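You operate a simulated robot arm through the tools that you are given. There is no shell and no other tool. Be economical: measure what you need, move in short steps, check, and stop when the job is done.

Carry out the task below with a simulated robot arm. There is one attempt and no reset: what you move stays moved.

Task
Put things in order on the table top. At the end: the green cork stands where the blue label (marked "Feed") stood; the black medium iron weight (marked "500 g") stands on top of the white mug; the black large iron weight (marked "1 kg") stands where the purple jar stood; the purple jar stands on top of the yellow sheet; the blue label stands on top of the grey sheet; whatever was shut is shut again. Leave all else as you found it, and nothing knocked over.
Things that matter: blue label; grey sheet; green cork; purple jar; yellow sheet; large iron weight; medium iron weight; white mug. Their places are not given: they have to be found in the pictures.

Only the result counts: the job must be done as asked and must still hold three seconds after the hand-in. Knocking over, shifting, dropping, spilling or breaking anything else fails it.

Robot
A 7-joint arm with a two-finger parallel gripper, fixed in place. Base frame: the origin is at the foot of the arm, x ahead of it, y to its left, z up; the work surface is at about z = 0. Units: mm, degrees, N and s.
With the tool pointing down near the work surface it reaches from about 220 to 580 mm from the base axis. Its first joint turns from -66.0 to 66.0 degrees. Payload 2.5 kg.
The TCP is the grasp point between the finger pads, 23 mm short of the fingertips. In the tool frame z runs along the fingers and y along their closing line. The gripper opens to 94 mm. The fingers are 38 mm wide and 10 mm thick; the gripper's body (54 by 96 mm) begins 39 mm behind the TCP.
Orientation is that of the tool frame in the base frame, as a unit quaternion [x, y, z, w]. With the fingers straight down and closing along the base's y, the tool's x points along the base's -x, its y along +y and its z along -z.

Tools
- The arm moves only by the tool send_rows. Its argument "rows" is a list of rows, each an object (a shift or turn left out is 0, a gripper value left out holds the last) with "angular": the turn, a rotation vector about the tool's x, y, z in degrees, a list of three; "travel": the shift along the tool's x, y, z in mm, a list of three; "claw": the finger opening in mm, from 0 to 94. In form: [{"angular": [rx, ry, rz], "travel": [dx, dy, dz], "claw": claw}, ...]. A call has 1 to 8 rows; each row shifts and turns the commanded pose from where the row before left it, along the tool's axes as they then stand. A row lasts 0.2 s, in which the tool goes at most 50 mm and 8.6 degrees; a call with a longer step from one row to the next is refused whole, and so is a gripper value outside its range. A pose out of reach is approached as far as the arm can. The call stops where the force on the tool passes 40 N (or 10 N more than at its start, if that is more) or the arm is blocked; 0.2 s more then pass. The fingers move at their own pace (about 108 mm/s each) and stop on an object; they squeeze with about 33 N. The grip force told is the motor's: it shows also when the fingers shut on nothing. Time passes only in rows, and 0.2 s behind the last, so rows that do not move let the fingers close. It gives the time, the measured TCP pose, the force on the tool (base axes), the opening and the grip force at its end, in the units of the frame above (readings bear some noise).
- Cameras (640 x 400 px; columns grow to the right, rows downward): "scene" is fixed at [120.2, -417.4, 528.5]; the picture's right is [0.78, -0.63, 0.00], its down [-0.45, -0.55, -0.70] and it looks along [0.44, 0.55, -0.71] (base axes); focal length 214 px, centre (320, 200). "wrist" rides on the gripper at [-39, 0, -44] in the tool frame; the picture's right is [0.00, -1.00, 0.00], its down [0.97, 0.00, -0.24] and it looks along [0.24, 0.00, 0.97] (tool axes); focal length 218 px, centre (320, 200).
- camera(camera): a new picture of that camera. No time passes.
- measure_at(camera, pixels): for up to 12 pixels [column, row] of the newest picture of that camera ("zoom" is the newest enlarged one), the place [x, y, z] in the base frame of the surface seen there, good to about 2 mm. No time passes.
- inspect(camera, box): a new picture of the part [left, top, right, bottom] of that camera's present view, enlarged. No time passes.
- sign_off(): hands the job in; it is judged then, once.

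Keep the steps short. Do not move on a guess: measure, check each grasp and each placing, and mend mistakes. In all there are 80 turns and 46 pictures (those below and enlarged ones count). Leave the gripper open and the arm clear of the work at the hand-in unless told otherwise, and finish with a single line.

The tools are called after "Request:" as name(argument=value, ...) on one line, values as JSON. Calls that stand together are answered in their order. send_rows: Moves the arm, as the interface text tells. Its arguments: {"type":"object","properties":{"rows":{"type":"array"}},"required":["rows"]} The other tools are called the same way: camera (camera) takes a picture; measure_at (camera, pixels) gives the place of the surface under pixels of a picture; inspect (camera, box) takes an enlarged picture of a part of a camera's view; sign_off () hands the job in.

At the start:

```text
time: 0.0
eef_pos: [435.0, 155.3, 333.8]
tool_rot: [0.0, 1.0, 0.0, 0.0]
wrist_force: [-0.2, -0.2, -0.2]
width: 94.0
grip_force: 0.1
```

scene: 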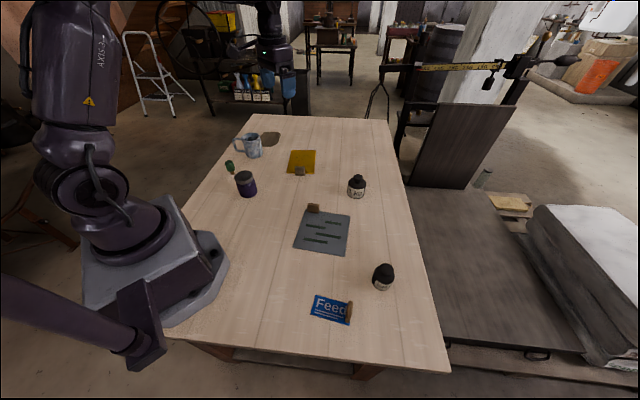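
wrist: 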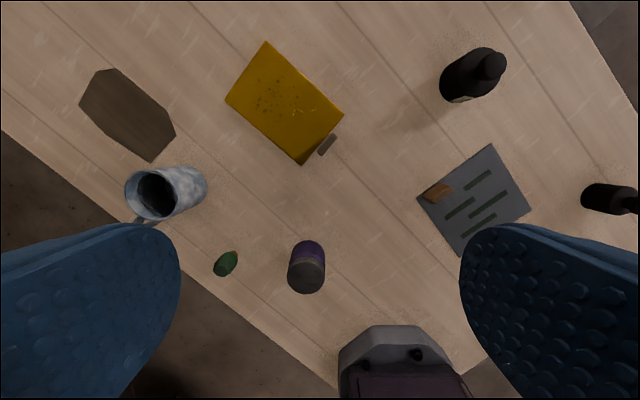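

I'll start by enlarging the table in the scene view to identify all the items.

Request:
inspect(camera="scene", box=[210, 110, 370, 210])

Request:
inspect(camera="scene", box=[270, 200, 430, 340])

Request:
measure_at(camera="scene", pixels=[[230, 167], [247, 177], [248, 190], [253, 138], [302, 162], [299, 171], [357, 180], [383, 270], [329, 308], [350, 312], [323, 232], [313, 208]])

```text
4.00 times, centred on (290, 160) of scene
```

zoom: 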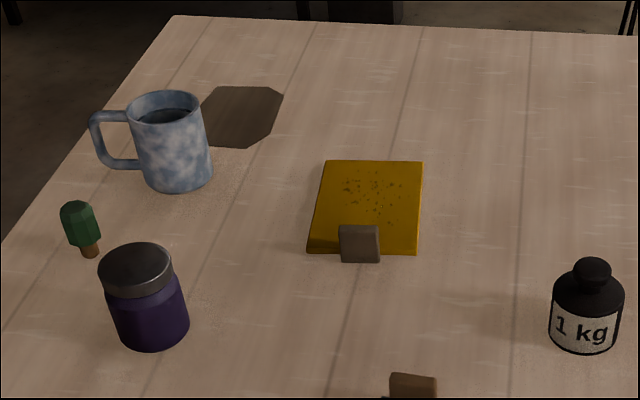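

```text
2.86 times, centred on (350, 270) of scene
```

zoom: 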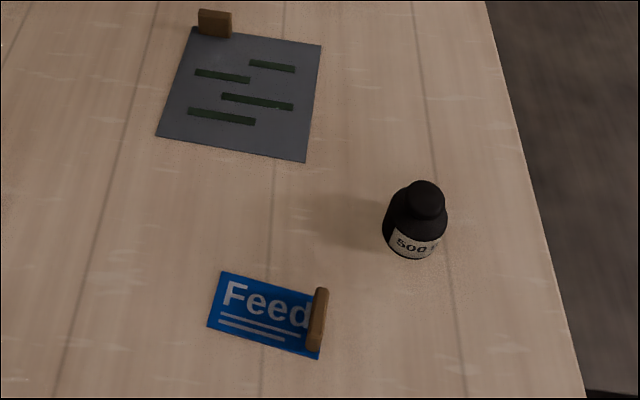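

```text
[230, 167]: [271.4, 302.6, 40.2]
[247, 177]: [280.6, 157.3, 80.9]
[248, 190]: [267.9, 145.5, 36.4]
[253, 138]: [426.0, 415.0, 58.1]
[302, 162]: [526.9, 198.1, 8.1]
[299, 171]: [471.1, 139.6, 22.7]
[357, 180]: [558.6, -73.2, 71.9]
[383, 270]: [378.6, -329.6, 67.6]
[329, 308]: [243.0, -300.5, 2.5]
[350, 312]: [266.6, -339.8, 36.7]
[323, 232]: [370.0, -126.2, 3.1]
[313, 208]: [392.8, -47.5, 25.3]
```

Jar, cork, mug, sheets and weights are identified. I'll enlarge the wrist view around the jar, cork and mug and measure edges.

Request:
inspect(camera="wrist", box=[70, 30, 350, 300])

Request:
measure_at(camera="wrist", pixels=[[292, 282], [322, 282], [307, 292], [307, 270], [267, 42], [343, 113], [303, 163], [227, 99], [158, 195], [128, 195], [178, 195], [158, 215]])

Request:
measure_at(camera="wrist", pixels=[[490, 145], [530, 208], [458, 256], [417, 198], [438, 192], [328, 144], [488, 65], [230, 255], [222, 270], [200, 180], [160, 172], [120, 110]])

```text
1.48 times, centred on (210, 165) of wrist
```

zoom: 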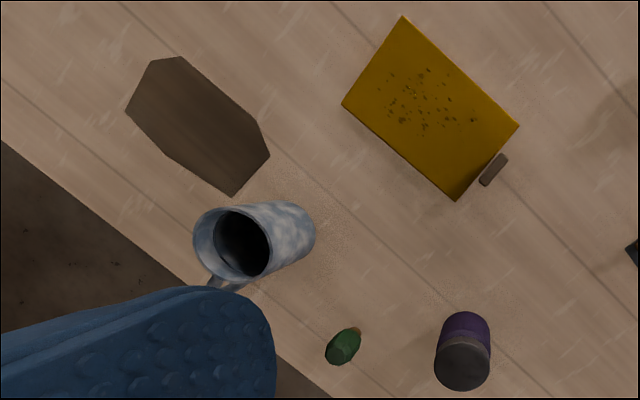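

```text
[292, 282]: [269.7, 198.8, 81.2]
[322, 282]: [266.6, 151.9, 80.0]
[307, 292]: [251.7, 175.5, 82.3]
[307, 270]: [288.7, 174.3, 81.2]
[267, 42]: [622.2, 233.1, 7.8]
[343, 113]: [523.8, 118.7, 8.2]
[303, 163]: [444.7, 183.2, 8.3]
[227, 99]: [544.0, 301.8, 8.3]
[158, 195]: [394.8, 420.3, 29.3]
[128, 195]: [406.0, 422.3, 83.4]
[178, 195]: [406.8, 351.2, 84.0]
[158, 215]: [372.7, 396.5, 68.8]
```

```text
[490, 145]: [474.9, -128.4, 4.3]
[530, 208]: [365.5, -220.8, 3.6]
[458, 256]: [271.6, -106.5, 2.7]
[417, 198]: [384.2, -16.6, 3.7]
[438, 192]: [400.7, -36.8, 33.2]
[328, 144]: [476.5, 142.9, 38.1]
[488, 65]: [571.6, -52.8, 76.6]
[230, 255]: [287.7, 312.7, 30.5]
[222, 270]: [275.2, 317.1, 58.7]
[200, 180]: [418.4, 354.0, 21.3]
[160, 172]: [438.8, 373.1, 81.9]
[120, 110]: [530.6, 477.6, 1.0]
```

The jar axis is near (270,175), top z 81, and about 47 mm across. I'll move above it with open fingers and look.

Request:
send_rows(rows=[{"travel": [27.5, 3.3, 34], "claw": 94}, {"travel": [27.5, 3.3, 34]}, {"travel": [27.5, 3.3, 34]}, {"travel": [27.5, 3.3, 34]}, {"travel": [27.5, 3.3, 34]}, {"travel": [27.5, 3.3, 34]}, {}])

Request:
camera(camera="wrist")

Request:
camera(camera="scene")

```text
time: 1.6
eef_pos: [271.3, 173.8, 127.6]
tool_rot: [0.001, 1.0, 0.0, 0.001]
wrist_force: [0.3, 0.4, -0.6]
width: 94.0
grip_force: 0.1
```

```text
40 pictures are left
```

wrist: 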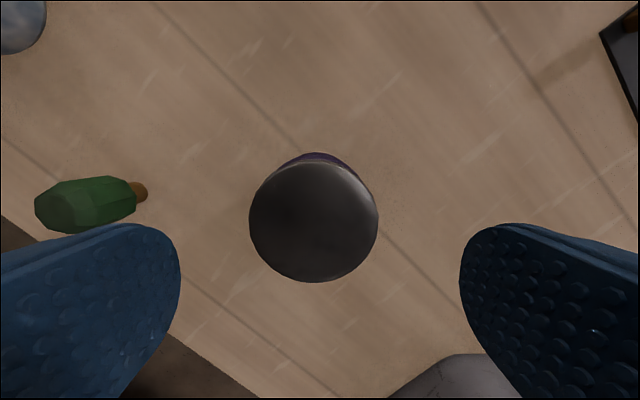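

```text
39 pictures are left
```

scene: 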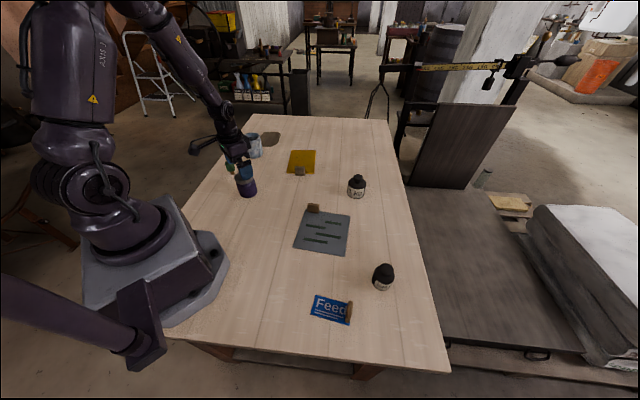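

The jar lid spans about columns 249–378 and rows 163–282. I'll measure its rim.

Request:
measure_at(camera="wrist", pixels=[[253, 222], [374, 222], [314, 172], [314, 278], [314, 222], [320, 156], [140, 192], [120, 205], [60, 212], [90, 180]])

```text
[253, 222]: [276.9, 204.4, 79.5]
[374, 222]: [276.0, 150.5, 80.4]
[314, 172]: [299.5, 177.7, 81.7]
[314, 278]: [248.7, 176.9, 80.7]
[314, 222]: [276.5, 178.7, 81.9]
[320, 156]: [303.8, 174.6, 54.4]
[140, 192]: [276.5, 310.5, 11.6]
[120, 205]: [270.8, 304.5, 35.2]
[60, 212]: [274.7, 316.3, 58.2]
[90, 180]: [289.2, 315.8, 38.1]
```

Jar centre is (274.5, 177.5), about 56 mm across. I'll shift onto it, go down to z≈47 and close.

Request:
send_rows(rows=[{"travel": [-3.2, 3.7, 10]}, {"travel": [0, 0, 30]}, {"travel": [0, 0, 30]}, {"travel": [0, 0, 11]}, {"claw": 40}, {"claw": 40}, {"claw": 40}])

```text
time: 3.2
eef_pos: [273.3, 177.4, 48.5]
tool_rot: [0.0, 1.0, -0.001, 0.0]
wrist_force: [0.5, -0.7, -0.1]
width: 61.3
grip_force: 32.6
```

Grip is firm at 61 mm. I'll lift and carry it over the yellow sheet.

Request:
send_rows(rows=[{"travel": [0, 0, -30]}, {"travel": [0, 0, -35]}, {"travel": [-42, 4.5, 0]}, {"travel": [-42, 4.5, 0]}, {"travel": [-42, 4.5, 0]}, {"travel": [-42, 4.5, 0]}, {"travel": [-42, 4.5, 0]}, {"travel": [-40, 5, 0]}])

Request:
camera(camera="scene")

```text
time: 5.0
eef_pos: [522.5, 207.9, 112.9]
tool_rot: [0.0, 1.0, -0.001, -0.001]
wrist_force: [0.2, 0.6, -2.1]
width: 61.3
grip_force: 33.0
```

```text
38 pictures are left
```

scene: 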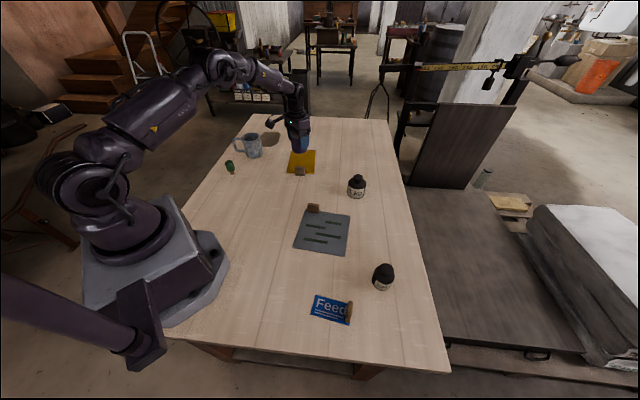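

Over the sheet at (522.5, 208). Bottom of the jar should meet the sheet at TCP z≈57; I'll lower.

Request:
send_rows(rows=[{"travel": [0, 0, 30]}, {"travel": [0, 0, 18]}, {"travel": [0, 0, 5]}, {"travel": [0, 0, 2]}, {}])

```text
time: 6.2
eef_pos: [523.5, 205.5, 59.3]
tool_rot: [0.0, 1.0, 0.0, 0.0]
wrist_force: [0.3, -0.4, -2.3]
width: 61.5
grip_force: 32.5
```

Request:
send_rows(rows=[{"travel": [0, 0, 1]}, {"travel": [0, 0, 1]}, {"travel": [0, 0, 1]}, {}])

```text
time: 7.2
eef_pos: [524.5, 207.0, 56.8]
tool_rot: [0.0, 1.0, 0.0, 0.001]
wrist_force: [-3.7, -2.9, 9.1]
width: 61.0
grip_force: 33.3
```

Contact felt (9 N up). I'll open and lift straight up.

Request:
send_rows(rows=[{"travel": [0, 0, -0.5], "claw": 76}, {"claw": 76}, {"travel": [0, 0, -20]}, {"travel": [0, 0, -40]}, {"travel": [20, 0, -40]}, {"travel": [20, -30, -30]}, {"travel": [0, -40, -10]}])

Request:
inspect(camera="scene", box=[210, 110, 370, 210])

Request:
camera(camera="wrist")

```text
time: 8.8
eef_pos: [484.2, 135.4, 198.6]
tool_rot: [-0.001, 1.0, 0.0, 0.0]
wrist_force: [0.3, -0.4, -0.5]
width: 76.1
grip_force: 0.1
```

```text
4.00 times, centred on (290, 160) of scene
```

zoom: 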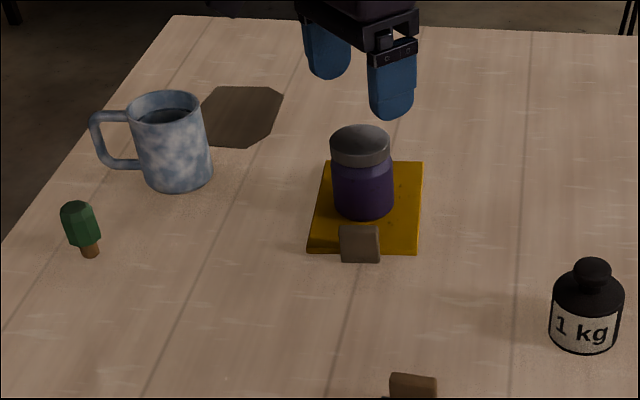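

```text
36 pictures are left
```

wrist: 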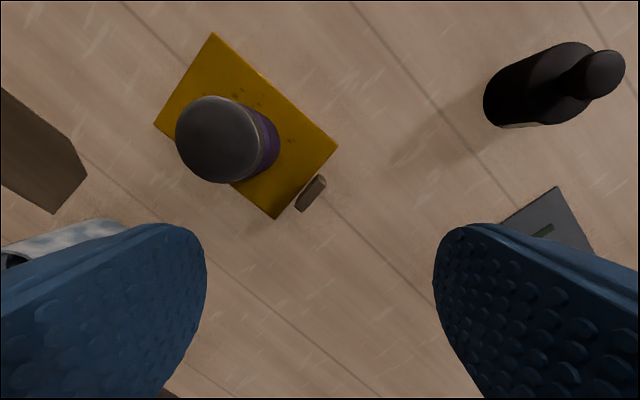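

Jar is standing on the yellow sheet. Next the large weight; I'll move closer to it at about z 200.

Request:
send_rows(rows=[{"travel": [0, -45, 0], "claw": 94}, {"travel": [0, -45, 0]}, {"travel": [0, -45, 0]}, {"travel": [0, -45, 0]}, {"travel": [-20, -20, 0]}, {}])

Request:
camera(camera="wrist")

```text
time: 10.2
eef_pos: [503.5, -63.8, 198.2]
tool_rot: [-0.002, 1.0, 0.0, 0.0]
wrist_force: [0.2, 0.2, 0.0]
width: 94.0
grip_force: 0.2
```

```text
35 pictures are left
```

wrist: 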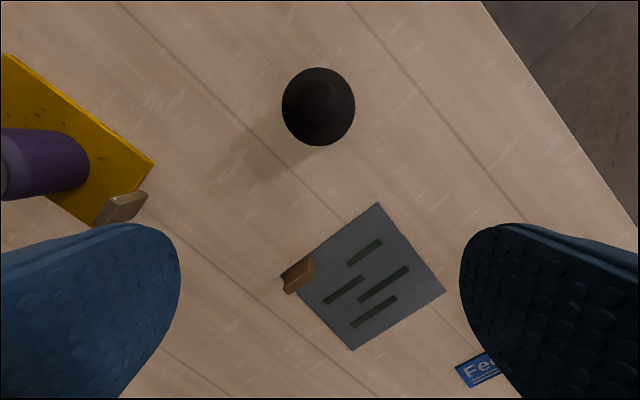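

Request:
inspect(camera="wrist", box=[260, 50, 380, 160])

Request:
measure_at(camera="wrist", pixels=[[284, 106], [352, 106], [318, 70], [318, 142], [318, 123], [318, 105], [305, 118], [331, 118], [378, 204], [446, 290], [353, 350], [281, 275]])

```text
3.64 times, centred on (320, 105) of wrist
```

zoom: 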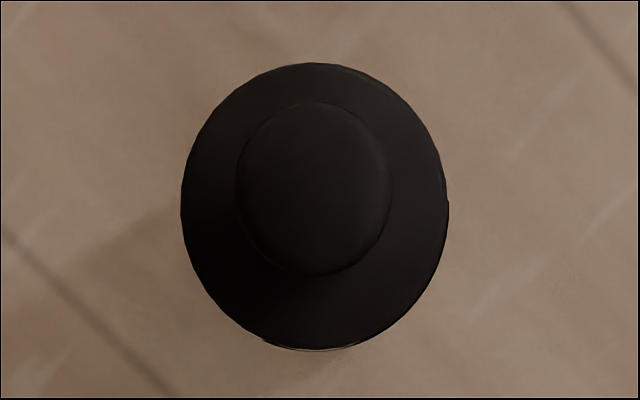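

```text
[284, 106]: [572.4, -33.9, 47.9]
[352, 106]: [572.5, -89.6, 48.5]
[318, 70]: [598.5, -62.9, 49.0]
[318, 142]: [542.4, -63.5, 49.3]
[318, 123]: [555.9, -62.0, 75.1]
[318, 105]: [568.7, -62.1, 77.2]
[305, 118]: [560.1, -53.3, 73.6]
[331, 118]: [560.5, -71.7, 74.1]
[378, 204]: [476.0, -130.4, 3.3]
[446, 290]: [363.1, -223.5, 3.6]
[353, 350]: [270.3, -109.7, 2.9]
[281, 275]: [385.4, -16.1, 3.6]
```

The weight's axis is near (571, −62), 58 mm wide, shoulder z 48, knob top z 77. I'll move over it first at z≈110.

Request:
send_rows(rows=[{"travel": [-34, 1, 0]}, {"travel": [-33.5, 1, 0]}, {"travel": [0, 0, 44]}, {"travel": [0, 0, 44]}, {}])

Request:
camera(camera="wrist")

```text
time: 11.4
eef_pos: [571.1, -59.5, 109.1]
tool_rot: [0.0, 1.0, 0.001, 0.001]
wrist_force: [-0.5, -1.0, 0.4]
width: 94.0
grip_force: 0.1
```

```text
33 pictures are left
```

wrist: 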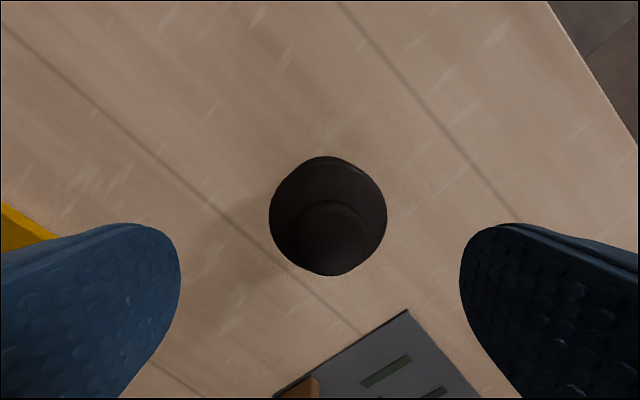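

Well centred, slightly right, so I'll shift 2.5 mm, go down to z≈42 and close.

Request:
send_rows(rows=[{"travel": [0, -2.5, 20]}, {"travel": [0, 0, 25]}, {"travel": [0, 0, 22]}, {}, {"claw": 35}, {"claw": 35}, {"claw": 35}])

```text
time: 13.0
eef_pos: [571.3, -64.6, 41.3]
tool_rot: [0.0, 1.0, 0.0, 0.0]
wrist_force: [0.1, 1.8, 0.6]
width: 59.1
grip_force: 32.9
```

Gripped at 59 mm. I'll lift and check it holds.

Request:
send_rows(rows=[{"travel": [0, 0, -25]}, {"travel": [0, 0, -35]}, {"travel": [20, 10, -10]}, {}])

```text
time: 14.0
eef_pos: [551.6, -54.7, 110.3]
tool_rot: [0.0, 1.0, -0.001, 0.0]
wrist_force: [-0.3, 0.3, -9.1]
width: 59.0
grip_force: 33.0
```

Weight carried (−9 N). I'll carry it to the jar's old place.

Request:
send_rows(rows=[{"travel": [34.6, 29, 0]}, {"travel": [34.6, 29, 0]}, {"travel": [34.6, 29, 0]}, {"travel": [34.6, 29, 0]}, {"travel": [34.6, 29, 0]}, {"travel": [34.6, 29, 0]}, {"travel": [34.6, 29, 0]}, {"travel": [34.6, 29, 0]}])

```text
time: 15.8
eef_pos: [274.9, 178.0, 110.7]
tool_rot: [0.001, 1.0, 0.0, 0.0]
wrist_force: [0.6, 0.0, -10.1]
width: 59.0
grip_force: 32.2
```

In position. I'll lower to just above contact (z≈42).

Request:
send_rows(rows=[{"travel": [0, 0, 35]}, {"travel": [0, 0, 25]}, {"travel": [0, 0, 6]}, {"travel": [0, 0, 1.5]}, {}])

```text
time: 17.0
eef_pos: [275.1, 176.1, 44.5]
tool_rot: [0.001, 1.0, 0.001, 0.001]
wrist_force: [-0.8, 0.5, -10.2]
width: 58.9
grip_force: 33.1
```

Request:
send_rows(rows=[{"travel": [0, 0, 1]}, {"travel": [0, 0, 1]}, {"travel": [0, 0, 1]}, {}])

```text
time: 18.0
eef_pos: [275.0, 176.5, 42.0]
tool_rot: [0.0, 1.0, 0.0, 0.0]
wrist_force: [-0.5, -2.4, -0.4]
width: 59.0
grip_force: 32.7
```

Load has gone to the table (−0.4 N). I'll release and rise.

Request:
send_rows(rows=[{"claw": 80}, {"claw": 80}, {"travel": [0, 0, -30]}, {"travel": [0, 0, -40]}, {"travel": [0, 0, -40]}, {"travel": [0, 0, -40]}, {"travel": [-40, 0, 0]}])

Request:
camera(camera="scene")

Request:
camera(camera="wrist")

```text
time: 19.6
eef_pos: [313.7, 176.8, 191.1]
tool_rot: [-0.001, 1.0, 0.0, 0.0]
wrist_force: [-0.6, 0.5, 0.7]
width: 80.0
grip_force: 0.1
```

```text
32 pictures are left
```

scene: 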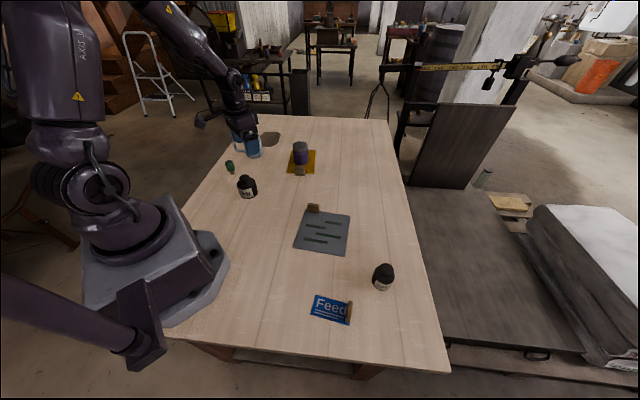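

```text
31 pictures are left
```

wrist: 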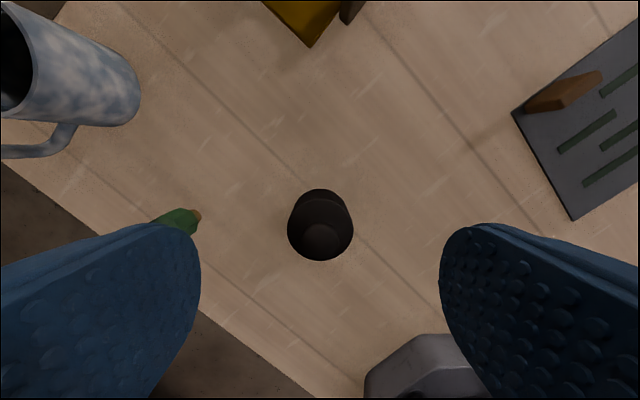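

The large weight stands at the jar's place. Next the label: I'll move toward it at z≈200.

Request:
send_rows(rows=[{"travel": [-10, -48, 0], "claw": 94}, {"travel": [-10, -48, 0]}, {"travel": [-5, -48, 0]}, {"travel": [0, -48, 0]}, {"travel": [0, -48, 0]}, {"travel": [10, -48, 0]}, {"travel": [15, -46, 0]}, {"travel": [15, -46, 0]}])

Request:
send_rows(rows=[{"travel": [35, -34, 0]}, {"travel": [20, -30, 0]}, {}])

Request:
camera(camera="wrist")

```text
time: 21.4
eef_pos: [300.2, -201.3, 190.0]
tool_rot: [-0.001, 1.0, -0.001, 0.0]
wrist_force: [0.8, 0.1, 0.0]
width: 94.2
grip_force: 0.1
```

```text
time: 22.2
eef_pos: [245.1, -266.1, 193.3]
tool_rot: [-0.001, 1.0, 0.001, 0.0]
wrist_force: [-0.2, -0.2, 0.7]
width: 94.0
grip_force: 0.1
```

```text
30 pictures are left
```

wrist: 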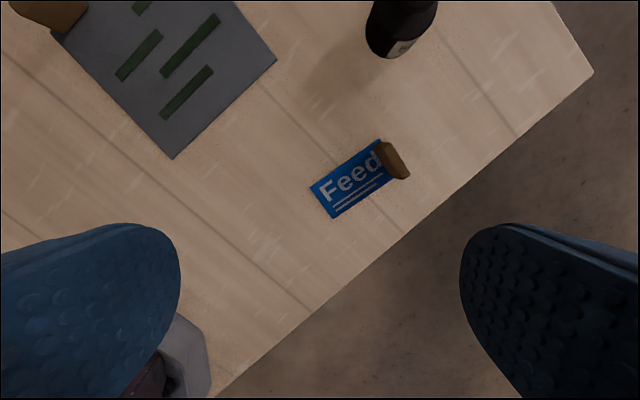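

Request:
inspect(camera="wrist", box=[290, 120, 430, 230])

Request:
measure_at(camera="wrist", pixels=[[310, 187], [332, 217], [379, 139], [360, 203], [378, 150], [400, 178], [408, 174], [388, 144], [394, 160], [398, 168], [350, 180], [392, 185]])

```text
3.64 times, centred on (360, 175) of wrist
```

zoom: 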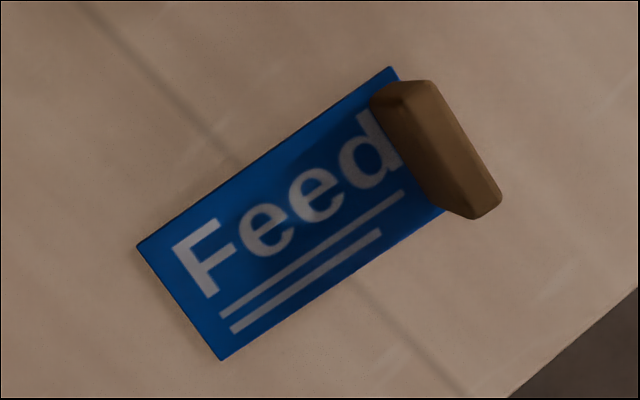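

```text
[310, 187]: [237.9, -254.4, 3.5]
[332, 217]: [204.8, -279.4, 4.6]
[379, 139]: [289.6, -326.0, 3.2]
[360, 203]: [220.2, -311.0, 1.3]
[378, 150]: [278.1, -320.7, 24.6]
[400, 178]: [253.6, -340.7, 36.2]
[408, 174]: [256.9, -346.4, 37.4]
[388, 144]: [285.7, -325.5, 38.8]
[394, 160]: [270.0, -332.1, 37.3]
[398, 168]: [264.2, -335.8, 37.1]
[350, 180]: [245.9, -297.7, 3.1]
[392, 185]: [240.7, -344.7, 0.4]
```

Label: corners give its centre at (247.5, −302.6). The wooden handle is at about (270, −335.5), top z 38, thin along (0.585, −0.81). I'll move above the handle and turn −35.8° about tool z.

Request:
send_rows(rows=[{"travel": [-12.5, -35, 30]}, {"travel": [-12.5, -35, 30]}, {"angular": [0, 0, -7.16]}, {"angular": [0, 0, -7.16]}, {"angular": [0, 0, -7.16]}, {"angular": [0, 0, -7.16]}, {"angular": [0, 0, -7.16]}, {}])

Request:
camera(camera="wrist")

```text
time: 24.0
eef_pos: [269.6, -336.4, 129.5]
tool_rot: [-0.308, 0.951, 0.0, 0.0]
wrist_force: [0.3, -0.2, 0.2]
width: 93.9
grip_force: 0.0
```

```text
28 pictures are left
```

wrist: 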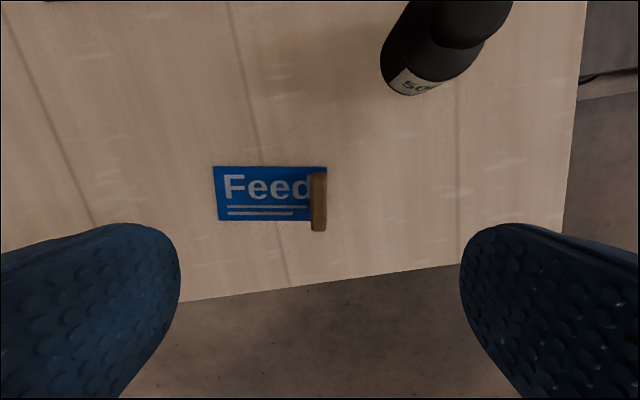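

Aligned with the label. I'll measure the handle top and the label's corners for the record.

Request:
measure_at(camera="wrist", pixels=[[314, 176], [324, 176], [314, 228], [324, 228], [319, 200], [215, 168], [218, 220], [326, 168], [305, 219], [260, 193], [435, 20], [470, 20]])

```text
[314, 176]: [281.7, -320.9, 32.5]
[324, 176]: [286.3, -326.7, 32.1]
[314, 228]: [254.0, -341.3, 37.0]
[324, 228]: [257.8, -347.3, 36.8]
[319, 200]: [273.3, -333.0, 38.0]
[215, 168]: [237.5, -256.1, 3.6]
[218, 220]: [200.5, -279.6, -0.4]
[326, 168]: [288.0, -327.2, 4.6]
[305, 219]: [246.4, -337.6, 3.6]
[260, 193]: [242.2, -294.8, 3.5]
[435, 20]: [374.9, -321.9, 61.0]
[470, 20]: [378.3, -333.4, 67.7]
```

Handle centre (270, −334); TCP is in line. I'll go down to z≈30 and close.

Request:
send_rows(rows=[{"travel": [0, 0, 40], "claw": 60}, {"travel": [0, 0, 40], "claw": 40}, {"travel": [0, 0, 19]}, {}, {"claw": 2}, {"claw": 2}, {"claw": 2}])

```text
time: 25.6
eef_pos: [270.1, -336.0, 31.7]
tool_rot: [-0.307, 0.952, -0.001, 0.0]
wrist_force: [-0.2, -0.8, 0.3]
width: 9.9
grip_force: 33.1
```

Handle held (9.9 mm). I'll lift, then carry it so the label centre comes over the grey sheet's centre (374, −119).

Request:
send_rows(rows=[{"travel": [0, 0, -25]}, {"travel": [0, 0, -40]}, {"travel": [-42.1, 14.9, 0]}, {"travel": [-42.1, 14.9, 0]}, {"travel": [-42.1, 14.9, 0]}, {"travel": [-42.1, 14.9, 0]}, {"travel": [-42.1, 14.9, 0]}, {}])

Request:
camera(camera="scene")

Request:
camera(camera="wrist")

```text
time: 27.4
eef_pos: [400.5, -152.9, 95.3]
tool_rot: [-0.307, 0.952, 0.001, 0.0]
wrist_force: [-0.2, 0.1, 0.0]
width: 9.9
grip_force: 33.0
```

```text
27 pictures are left
```

scene: 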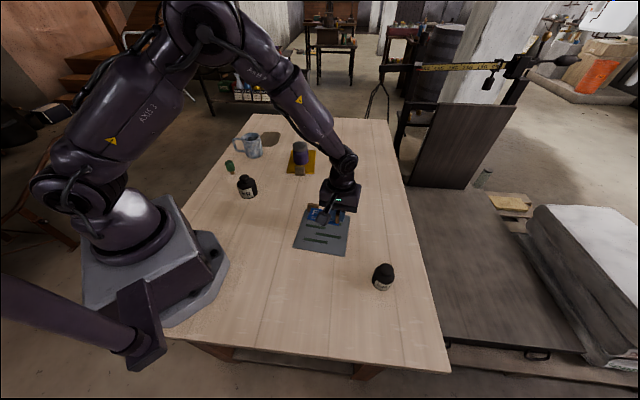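

```text
26 pictures are left
```

wrist: 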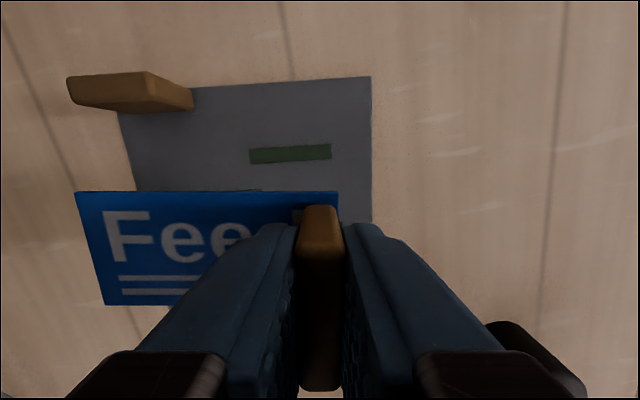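

Label level over the sheet. I'll lower to about 2 mm above contact (z≈37), then creep.

Request:
send_rows(rows=[{"travel": [2, 0, 30]}, {"travel": [0, 0, 22]}, {"travel": [0, 0, 5]}, {"travel": [0, 0, 1]}, {}])

Request:
send_rows(rows=[{"travel": [0, 0, 1]}, {"travel": [0, 0, 1]}, {}])

```text
time: 28.6
eef_pos: [396.1, -155.3, 39.3]
tool_rot: [-0.307, 0.952, 0.0, 0.001]
wrist_force: [0.3, 0.3, -0.3]
width: 9.8
grip_force: 32.6
```

```text
time: 29.4
eef_pos: [395.9, -153.2, 36.7]
tool_rot: [-0.307, 0.952, 0.0, 0.0]
wrist_force: [0.0, 0.4, 0.3]
width: 10.0
grip_force: 33.3
```

Request:
send_rows(rows=[{"travel": [0, 0, 0.8]}, {"travel": [0, 0, 0.8]}, {}])

```text
time: 30.2
eef_pos: [396.5, -154.2, 35.6]
tool_rot: [-0.308, 0.951, 0.0, 0.0]
wrist_force: [0.3, 0.5, -1.0]
width: 9.6
grip_force: 33.3
```

Request:
send_rows(rows=[{"travel": [0, 0, 0.7]}, {"travel": [0, 0, 0.7]}, {}])

```text
time: 31.0
eef_pos: [396.6, -153.9, 33.4]
tool_rot: [-0.308, 0.952, -0.001, 0.001]
wrist_force: [-2.5, -0.7, 7.1]
width: 9.6
grip_force: 33.4
```

Contact (7 N). I'll open and rise.

Request:
send_rows(rows=[{"travel": [0, 0, -0.5], "claw": 40}, {"claw": 40}, {"travel": [0, 0, -30]}, {"travel": [0, 0, -45]}, {"travel": [0, 0, -45]}, {"travel": [40, 0, -20]}])

Request:
camera(camera="wrist")

```text
time: 32.4
eef_pos: [362.6, -178.4, 175.5]
tool_rot: [-0.307, 0.952, -0.001, 0.0]
wrist_force: [0.7, -0.7, 0.2]
width: 39.9
grip_force: 0.1
```

```text
25 pictures are left
```

wrist: 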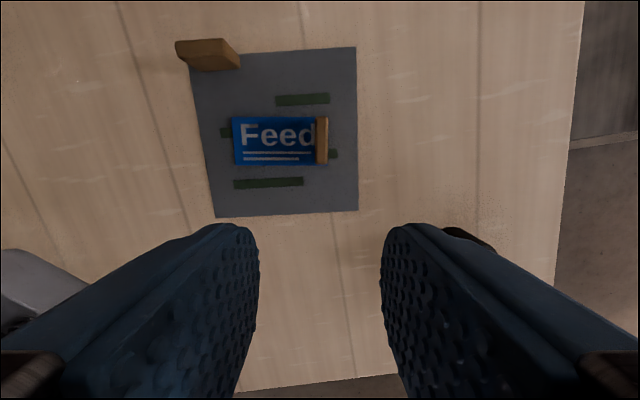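

The label lies in the middle of the grey sheet. Next I'll turn back to zero yaw and head for the cork.

Request:
send_rows(rows=[{"angular": [0, 0, 7.16], "claw": 94}, {"angular": [0, 0, 7.16]}, {"angular": [0, 0, 7.16]}, {"angular": [0, 0, 7.16]}, {"angular": [0, 0, 7.16]}, {"travel": [0, 48, -10]}, {"travel": [0, 48, 0]}, {"travel": [0, 48, 0]}])

Request:
send_rows(rows=[{"travel": [0, 48, 0]}, {"travel": [0, 48, 0]}, {"travel": [0, 48, 0]}, {"travel": [12, 47, 0]}, {"travel": [25, 42, 0]}, {"travel": [25, 42, 0]}, {"travel": [25, 30, 0]}, {"travel": [10, 40, 0]}])

Request:
camera(camera="wrist")

```text
time: 34.2
eef_pos: [364.1, -34.8, 185.3]
tool_rot: [0.0, 1.0, 0.0, 0.001]
wrist_force: [0.3, -0.7, -0.1]
width: 94.1
grip_force: 0.1
```

```text
time: 36.0
eef_pos: [264.6, 311.5, 185.6]
tool_rot: [-0.001, 1.0, 0.0, 0.0]
wrist_force: [0.1, 0.4, 0.6]
width: 93.9
grip_force: 0.0
```

```text
24 pictures are left
```

wrist: 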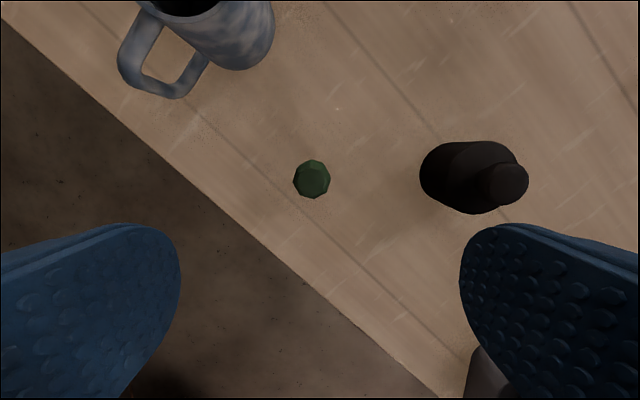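

Request:
measure_at(camera="wrist", pixels=[[294, 180], [329, 180], [312, 162], [312, 196], [312, 180], [188, 2], [200, 60], [160, 30], [180, 92], [128, 60]])

Request:
inspect(camera="wrist", box=[100, 0, 340, 210])

```text
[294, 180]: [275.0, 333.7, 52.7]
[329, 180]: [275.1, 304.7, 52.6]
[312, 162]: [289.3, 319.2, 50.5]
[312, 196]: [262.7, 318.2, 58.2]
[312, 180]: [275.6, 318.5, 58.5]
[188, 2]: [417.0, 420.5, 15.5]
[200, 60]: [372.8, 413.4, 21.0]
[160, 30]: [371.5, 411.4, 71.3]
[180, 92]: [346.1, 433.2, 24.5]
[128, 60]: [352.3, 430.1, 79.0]
```

```text
1.90 times, centred on (220, 105) of wrist
```

zoom: 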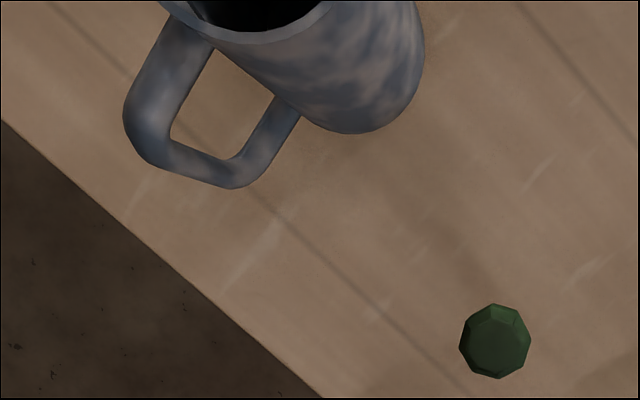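

Cork axis at (275.5, 319), about 29 mm wide, top z 58. I'll go over it and down to z≈40, then close.

Request:
send_rows(rows=[{"travel": [-11, 7.5, 30], "claw": 80}, {"travel": [0, 0, 45], "claw": 70}, {"travel": [0, 0, 45]}, {"travel": [0, 0, 25]}, {}, {"claw": 15}, {"claw": 15}, {"claw": 15}])

Request:
send_rows(rows=[{"travel": [0, 0, -20]}, {"travel": [0, 0, -40]}, {"travel": [0, 0, -40]}, {}])

Request:
camera(camera="scene")

```text
time: 37.8
eef_pos: [275.6, 316.8, 40.8]
tool_rot: [0.0, 1.0, 0.0, 0.001]
wrist_force: [-0.8, 0.4, -0.6]
width: 28.8
grip_force: 33.0
```

```text
time: 38.8
eef_pos: [277.7, 317.5, 138.5]
tool_rot: [-0.001, 1.0, 0.0, 0.0]
wrist_force: [0.5, 0.0, 0.3]
width: 29.1
grip_force: 32.8
```

```text
22 pictures are left
```

scene: 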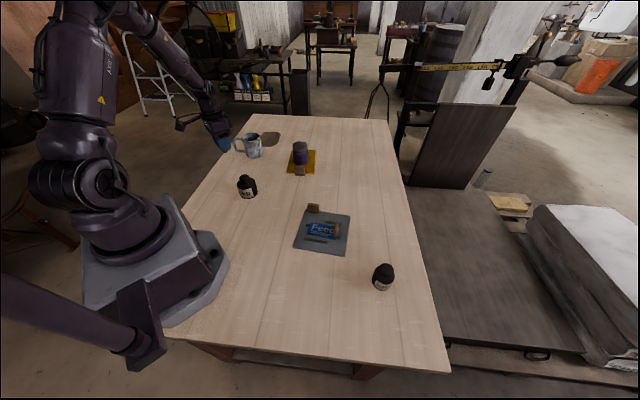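

Cork held (29 mm). I'll carry it in an arc to the label's old place (247, −303).

Request:
send_rows(rows=[{"travel": [-20.5, -42, 0]}, {"travel": [-20.5, -42, 0]}, {"travel": [-20.5, -42, 0]}, {"travel": [-20.5, -42, 0]}, {"travel": [0, -48, 0]}, {"travel": [0, -48, 0]}, {"travel": [0, -48, 0]}, {"travel": [0, -48, 0]}])

Request:
send_rows(rows=[{"travel": [0, -48, 0]}, {"travel": [0, -48, 0]}, {"travel": [22, -41, 0]}, {"travel": [22, -41, 0]}, {"travel": [22, -41, 0]}, {"travel": [22, -41, 0]}, {"travel": [23, 0, 0]}, {}])

```text
time: 40.6
eef_pos: [358.6, -38.5, 140.1]
tool_rot: [-0.001, 1.0, 0.0, 0.0]
wrist_force: [-0.2, -0.3, -0.1]
width: 28.9
grip_force: 32.6
```

```text
time: 42.4
eef_pos: [248.7, -302.9, 138.8]
tool_rot: [-0.001, 1.0, 0.0, 0.0]
wrist_force: [0.2, -0.2, 0.1]
width: 28.8
grip_force: 33.5
```

At (248, −303). I'll lower to about z 43.

Request:
send_rows(rows=[{"travel": [1, 0, 45]}, {"travel": [0, 0, 35]}, {"travel": [0, 0, 12]}, {"travel": [0, 0, 3]}, {}])

Request:
send_rows(rows=[{"travel": [0, 0, 1]}, {"travel": [0, 0, 1]}, {}])

```text
time: 43.6
eef_pos: [248.2, -302.2, 44.0]
tool_rot: [0.0, 1.0, 0.0, 0.0]
wrist_force: [-0.5, 0.1, 0.5]
width: 28.6
grip_force: 32.7
```

```text
time: 44.4
eef_pos: [248.1, -301.5, 41.6]
tool_rot: [0.001, 1.0, -0.001, 0.0]
wrist_force: [-0.2, 0.3, -0.2]
width: 28.5
grip_force: 33.5
```

Request:
send_rows(rows=[{"travel": [0, 0, 0.7]}, {"travel": [0, 0, 0.7]}, {}])

```text
time: 45.2
eef_pos: [247.5, -300.4, 40.3]
tool_rot: [-0.001, 1.0, 0.0, -0.001]
wrist_force: [-0.5, -0.6, 0.8]
width: 28.5
grip_force: 32.9
```

Request:
send_rows(rows=[{"travel": [0, 0, 0.6]}, {"travel": [0, 0, 0.6]}, {}])

```text
time: 46.0
eef_pos: [247.8, -300.9, 39.9]
tool_rot: [0.0, 1.0, 0.0, 0.0]
wrist_force: [-2.1, 2.0, 4.6]
width: 28.4
grip_force: 33.1
```

Contact (4.6 N). I'll open gently and rise.

Request:
send_rows(rows=[{"travel": [0, 0, -0.4], "claw": 36}, {"claw": 50}, {"claw": 60}, {"travel": [0, 0, -30]}, {"travel": [0, 0, -40]}, {"travel": [0, 0, -40]}, {"travel": [-40, 0, -20]}])

Request:
camera(camera="wrist")

Request:
inspect(camera="scene", box=[270, 200, 430, 340])

```text
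time: 47.6
eef_pos: [288.0, -301.7, 170.6]
tool_rot: [0.0, 1.0, 0.001, 0.0]
wrist_force: [0.5, 0.1, 0.6]
width: 60.0
grip_force: 0.0
```

```text
21 pictures are left
```

wrist: 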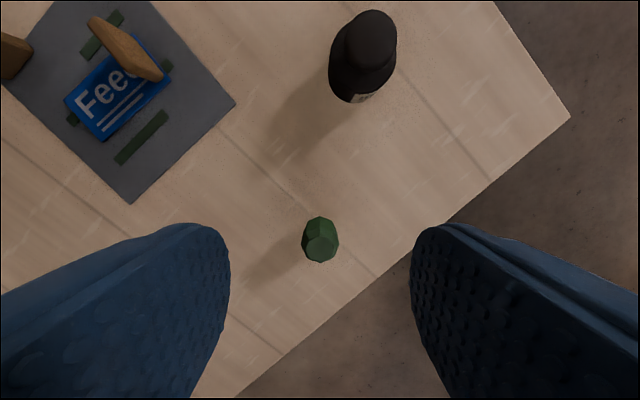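

```text
2.86 times, centred on (350, 270) of scene
```

zoom: 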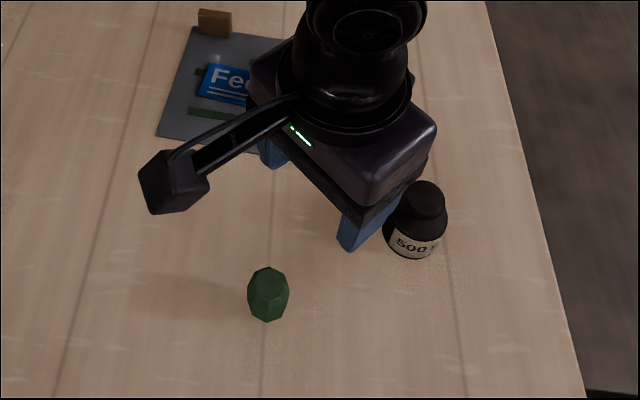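

The cork stands. Now measuring the medium weight (its knob near (370,38), body below).

Request:
measure_at(camera="wrist", pixels=[[330, 65], [395, 65], [348, 38], [394, 38], [370, 15], [370, 38], [370, 60], [350, 95], [360, 78]])

Request:
send_rows(rows=[{"travel": [-25, -7, 0], "claw": 94}, {"travel": [-25, -7, 0]}, {}])

Request:
camera(camera="wrist")

```text
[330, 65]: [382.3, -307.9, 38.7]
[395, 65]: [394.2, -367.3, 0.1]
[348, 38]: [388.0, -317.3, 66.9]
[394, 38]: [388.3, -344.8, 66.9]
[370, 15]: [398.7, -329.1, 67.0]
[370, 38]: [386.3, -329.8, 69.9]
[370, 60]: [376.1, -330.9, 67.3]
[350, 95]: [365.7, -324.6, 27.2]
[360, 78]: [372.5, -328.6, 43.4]
```

```text
time: 48.4
eef_pos: [339.2, -317.0, 169.8]
tool_rot: [0.0, 1.0, 0.0, 0.0]
wrist_force: [-0.1, -0.8, 0.0]
width: 93.9
grip_force: 0.0
```

```text
19 pictures are left
```

wrist: 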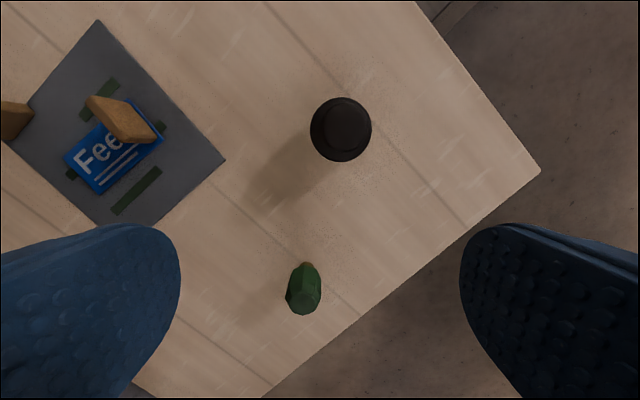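

Request:
measure_at(camera="wrist", pixels=[[312, 129], [370, 129], [341, 99], [341, 159], [341, 130], [341, 122]])

```text
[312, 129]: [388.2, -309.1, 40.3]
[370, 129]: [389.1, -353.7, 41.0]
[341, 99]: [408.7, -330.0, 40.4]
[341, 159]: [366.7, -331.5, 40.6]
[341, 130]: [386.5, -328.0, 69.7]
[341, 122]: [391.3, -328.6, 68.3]
```

Weight centre (388, −331), 46 mm wide, knob top z 70. Before lifting it I'll study the mug's opening in the scene view.

Request:
inspect(camera="scene", box=[228, 122, 278, 164])

```text
9.52 times, centred on (253, 143) of scene
```

zoom: 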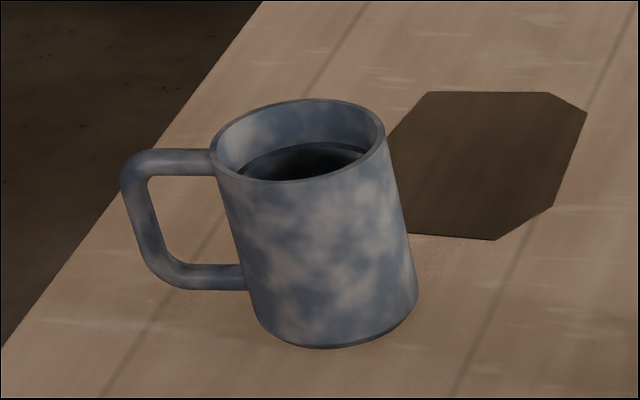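

Request:
measure_at(camera="zoom", pixels=[[214, 142], [383, 142], [300, 102], [300, 180], [300, 160], [320, 170], [290, 170], [350, 155], [300, 125], [300, 148], [370, 125], [270, 178]])

```text
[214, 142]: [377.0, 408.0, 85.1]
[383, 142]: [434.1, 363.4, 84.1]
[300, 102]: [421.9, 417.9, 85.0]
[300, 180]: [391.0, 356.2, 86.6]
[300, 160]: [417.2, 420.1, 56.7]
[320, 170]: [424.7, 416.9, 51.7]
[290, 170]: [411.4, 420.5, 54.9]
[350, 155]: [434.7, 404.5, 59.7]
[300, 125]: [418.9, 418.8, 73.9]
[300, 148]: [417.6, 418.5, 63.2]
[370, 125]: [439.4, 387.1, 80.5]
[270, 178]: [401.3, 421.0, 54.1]
```

Mug: centre (406, 386.5), inner radius about 33 mm, rim z 85, so the 46 mm weight goes inside the opening. I'll therefore hold the weight by its 28 mm knob. Moving over it and down to z≈72.

Request:
send_rows(rows=[{"travel": [-24.3, -7, 0], "claw": 70}, {"travel": [-24.2, -7.2, 0]}, {"travel": [0, 0, 40]}, {"travel": [0, 0, 35], "claw": 60}, {"travel": [0, 0, 22]}, {}])

Request:
camera(camera="wrist")

```text
time: 49.8
eef_pos: [386.6, -328.7, 73.7]
tool_rot: [0.0, 1.0, 0.0, 0.0]
wrist_force: [-0.2, -0.2, 0.3]
width: 59.9
grip_force: 0.0
```

```text
17 pictures are left
```

wrist: 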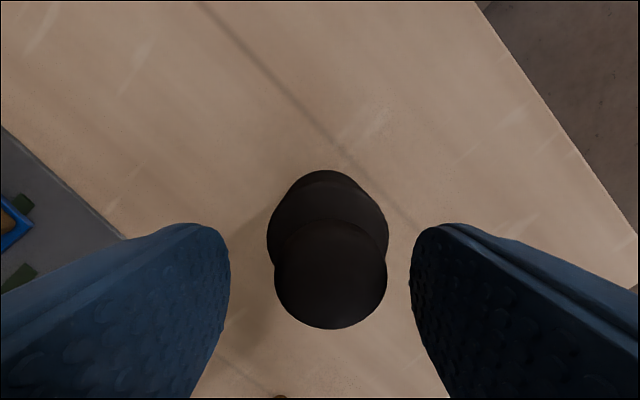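

The knob is about 2.5 mm to the right. I'll shift, close on the knob and lift a little to test.

Request:
send_rows(rows=[{"travel": [-1, -2.5, 2]}, {}, {"claw": 15}, {"claw": 15}, {"claw": 15}, {"travel": [0, 0, -15]}, {"travel": [0, 0, -20]}, {}])

Request:
camera(camera="scene")

```text
time: 51.6
eef_pos: [387.7, -329.9, 107.2]
tool_rot: [0.0, 1.0, 0.0, 0.0]
wrist_force: [0.7, 0.5, -4.9]
width: 29.4
grip_force: 33.5
```

```text
16 pictures are left
```

scene: 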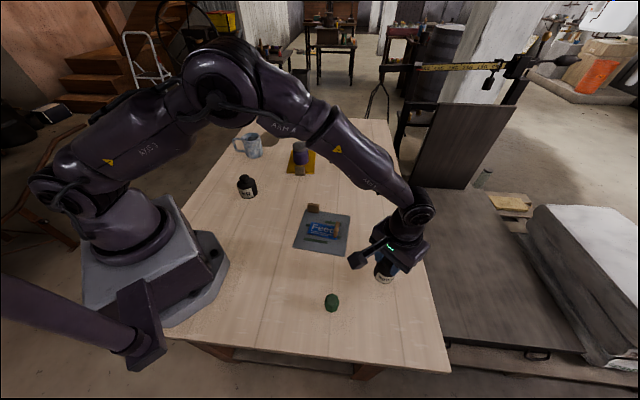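

Weight hangs on the grip (−4.9 N). I'll raise to z≈200 and carry it along x≈390 toward the mug.

Request:
send_rows(rows=[{"travel": [0, 0, -46]}, {"travel": [0, 0, -46]}, {"travel": [0, 48, 0]}, {"travel": [0, 48, 0]}, {"travel": [0, 48, 0]}, {"travel": [0, 48, 0]}, {"travel": [0, 48, 0]}, {"travel": [0, 48, 0]}])

Request:
send_rows(rows=[{"travel": [0, 48, 0]}, {"travel": [0, 48, 0]}, {"travel": [0, 48, 0]}, {"travel": [0, 48, 0]}, {"travel": [0, 48, 0]}, {"travel": [0, 48, 0]}, {"travel": [-6, 48, 0]}, {}])

```text
time: 53.4
eef_pos: [384.6, -42.6, 198.8]
tool_rot: [0.001, 1.0, 0.0, -0.001]
wrist_force: [0.0, 0.0, -4.9]
width: 29.4
grip_force: 33.0
```

```text
time: 55.2
eef_pos: [394.6, 292.7, 197.9]
tool_rot: [0.001, 1.0, 0.0, 0.0]
wrist_force: [-0.7, 0.0, -4.6]
width: 29.6
grip_force: 32.7
```

Now at (394.6, 292.7). I'll look at the mug once more from here.

Request:
camera(camera="wrist")

```text
15 pictures are left
```

wrist: 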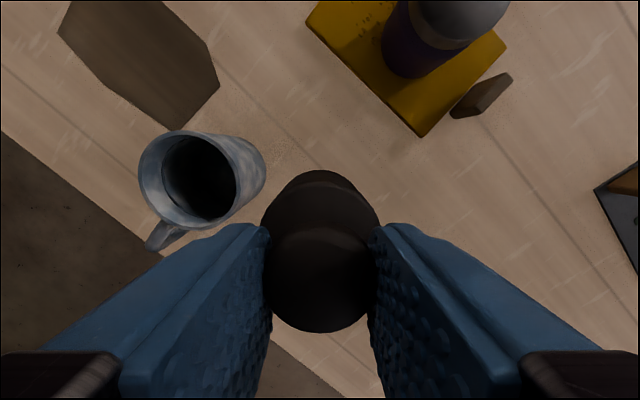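

Request:
measure_at(camera="wrist", pixels=[[141, 180], [235, 180], [187, 134], [187, 226], [146, 178], [185, 140], [200, 180], [215, 190], [180, 205], [225, 165]])

Request:
inspect(camera="wrist", box=[120, 110, 280, 260])

```text
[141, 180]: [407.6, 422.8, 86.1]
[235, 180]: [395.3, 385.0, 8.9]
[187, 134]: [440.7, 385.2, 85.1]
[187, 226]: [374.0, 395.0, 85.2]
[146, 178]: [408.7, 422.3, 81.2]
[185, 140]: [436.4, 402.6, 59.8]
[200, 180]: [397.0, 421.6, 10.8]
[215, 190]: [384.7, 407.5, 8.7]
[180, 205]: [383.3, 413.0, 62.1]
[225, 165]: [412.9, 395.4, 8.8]
```

```text
2.67 times, centred on (200, 185) of wrist
```

zoom: 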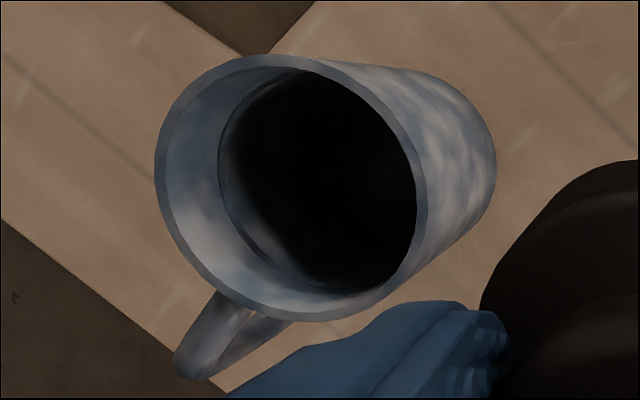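

Mug centre confirmed (406.5, 387), inside floor z≈9. I'll move over its centre, staying high.

Request:
send_rows(rows=[{"travel": [-6, 47, 0]}, {"travel": [-6, 47, 0]}, {}, {}])

Request:
inspect(camera="scene", box=[210, 80, 310, 170])

```text
time: 56.2
eef_pos: [406.2, 385.6, 197.8]
tool_rot: [0.0, 1.0, -0.001, 0.0]
wrist_force: [-0.1, 0.2, -5.1]
width: 29.5
grip_force: 33.0
```

```text
4.44 times, centred on (260, 125) of scene
```

zoom: 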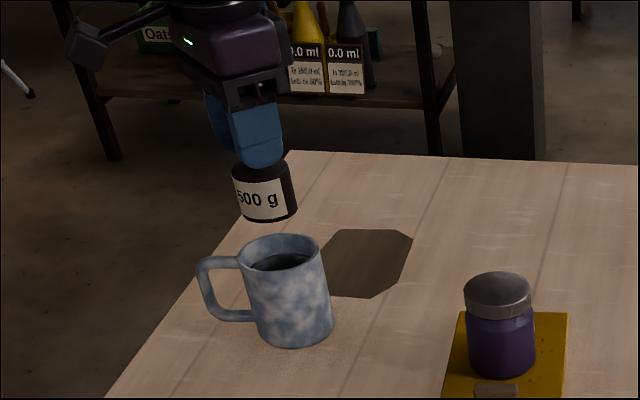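

Aligned above the mug. I'll lower to just above the rim (TCP z≈160), then in small steps.

Request:
send_rows(rows=[{"travel": [0, 1, 25]}, {"travel": [0, 0, 13]}, {"travel": [0, 0, 4]}, {"travel": [0, 0, 4]}, {"travel": [0, 0, 4]}, {}])

Request:
inspect(camera="scene", box=[210, 80, 310, 170])

```text
time: 57.6
eef_pos: [405.8, 387.9, 151.4]
tool_rot: [-0.001, 1.0, 0.002, 0.003]
wrist_force: [3.4, 1.5, 21.3]
width: 29.6
grip_force: 33.1
```

```text
4.44 times, centred on (260, 125) of scene
```

zoom: 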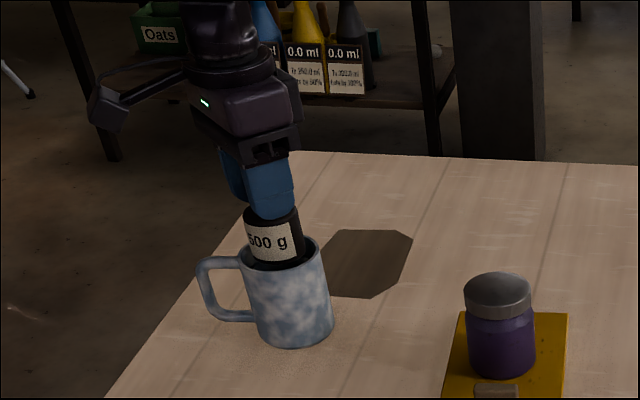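

Firm contact at TCP z 151 (weight's bottom ≈ z 80, just inside the rim). I'll ease off by 3 mm to find the true contact height.

Request:
send_rows(rows=[{"travel": [0, 0, -2]}, {}, {}])

Request:
camera(camera="wrist")

```text
time: 58.4
eef_pos: [405.3, 387.9, 152.2]
tool_rot: [0.0, 1.0, 0.0, 0.0]
wrist_force: [7.1, 3.8, 14.2]
width: 29.3
grip_force: 32.8
```

```text
11 pictures are left
```

wrist: 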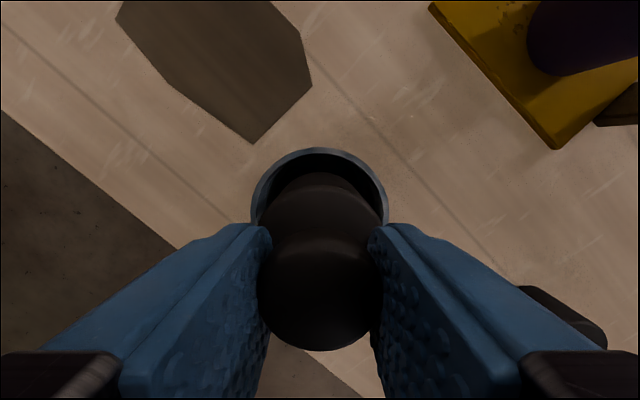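

Rim appears around columns 250–388; I'll measure where the weight sits relative to the rim.

Request:
measure_at(camera="wrist", pixels=[[319, 149], [255, 205], [384, 205], [319, 168], [319, 178], [275, 215], [365, 215], [319, 200], [251, 215], [388, 215]])

Request:
inspect(camera="wrist", box=[240, 130, 400, 240])

```text
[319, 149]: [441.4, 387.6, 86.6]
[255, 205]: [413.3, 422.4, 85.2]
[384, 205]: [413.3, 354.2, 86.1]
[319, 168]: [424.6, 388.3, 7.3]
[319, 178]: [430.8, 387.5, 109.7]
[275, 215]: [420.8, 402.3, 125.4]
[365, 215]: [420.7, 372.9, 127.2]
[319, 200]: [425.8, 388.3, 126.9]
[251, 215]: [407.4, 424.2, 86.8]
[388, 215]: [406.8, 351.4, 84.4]
```

```text
3.64 times, centred on (320, 185) of wrist
```

zoom: 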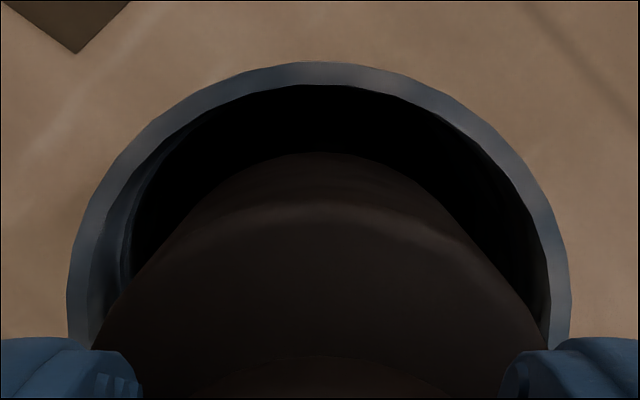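

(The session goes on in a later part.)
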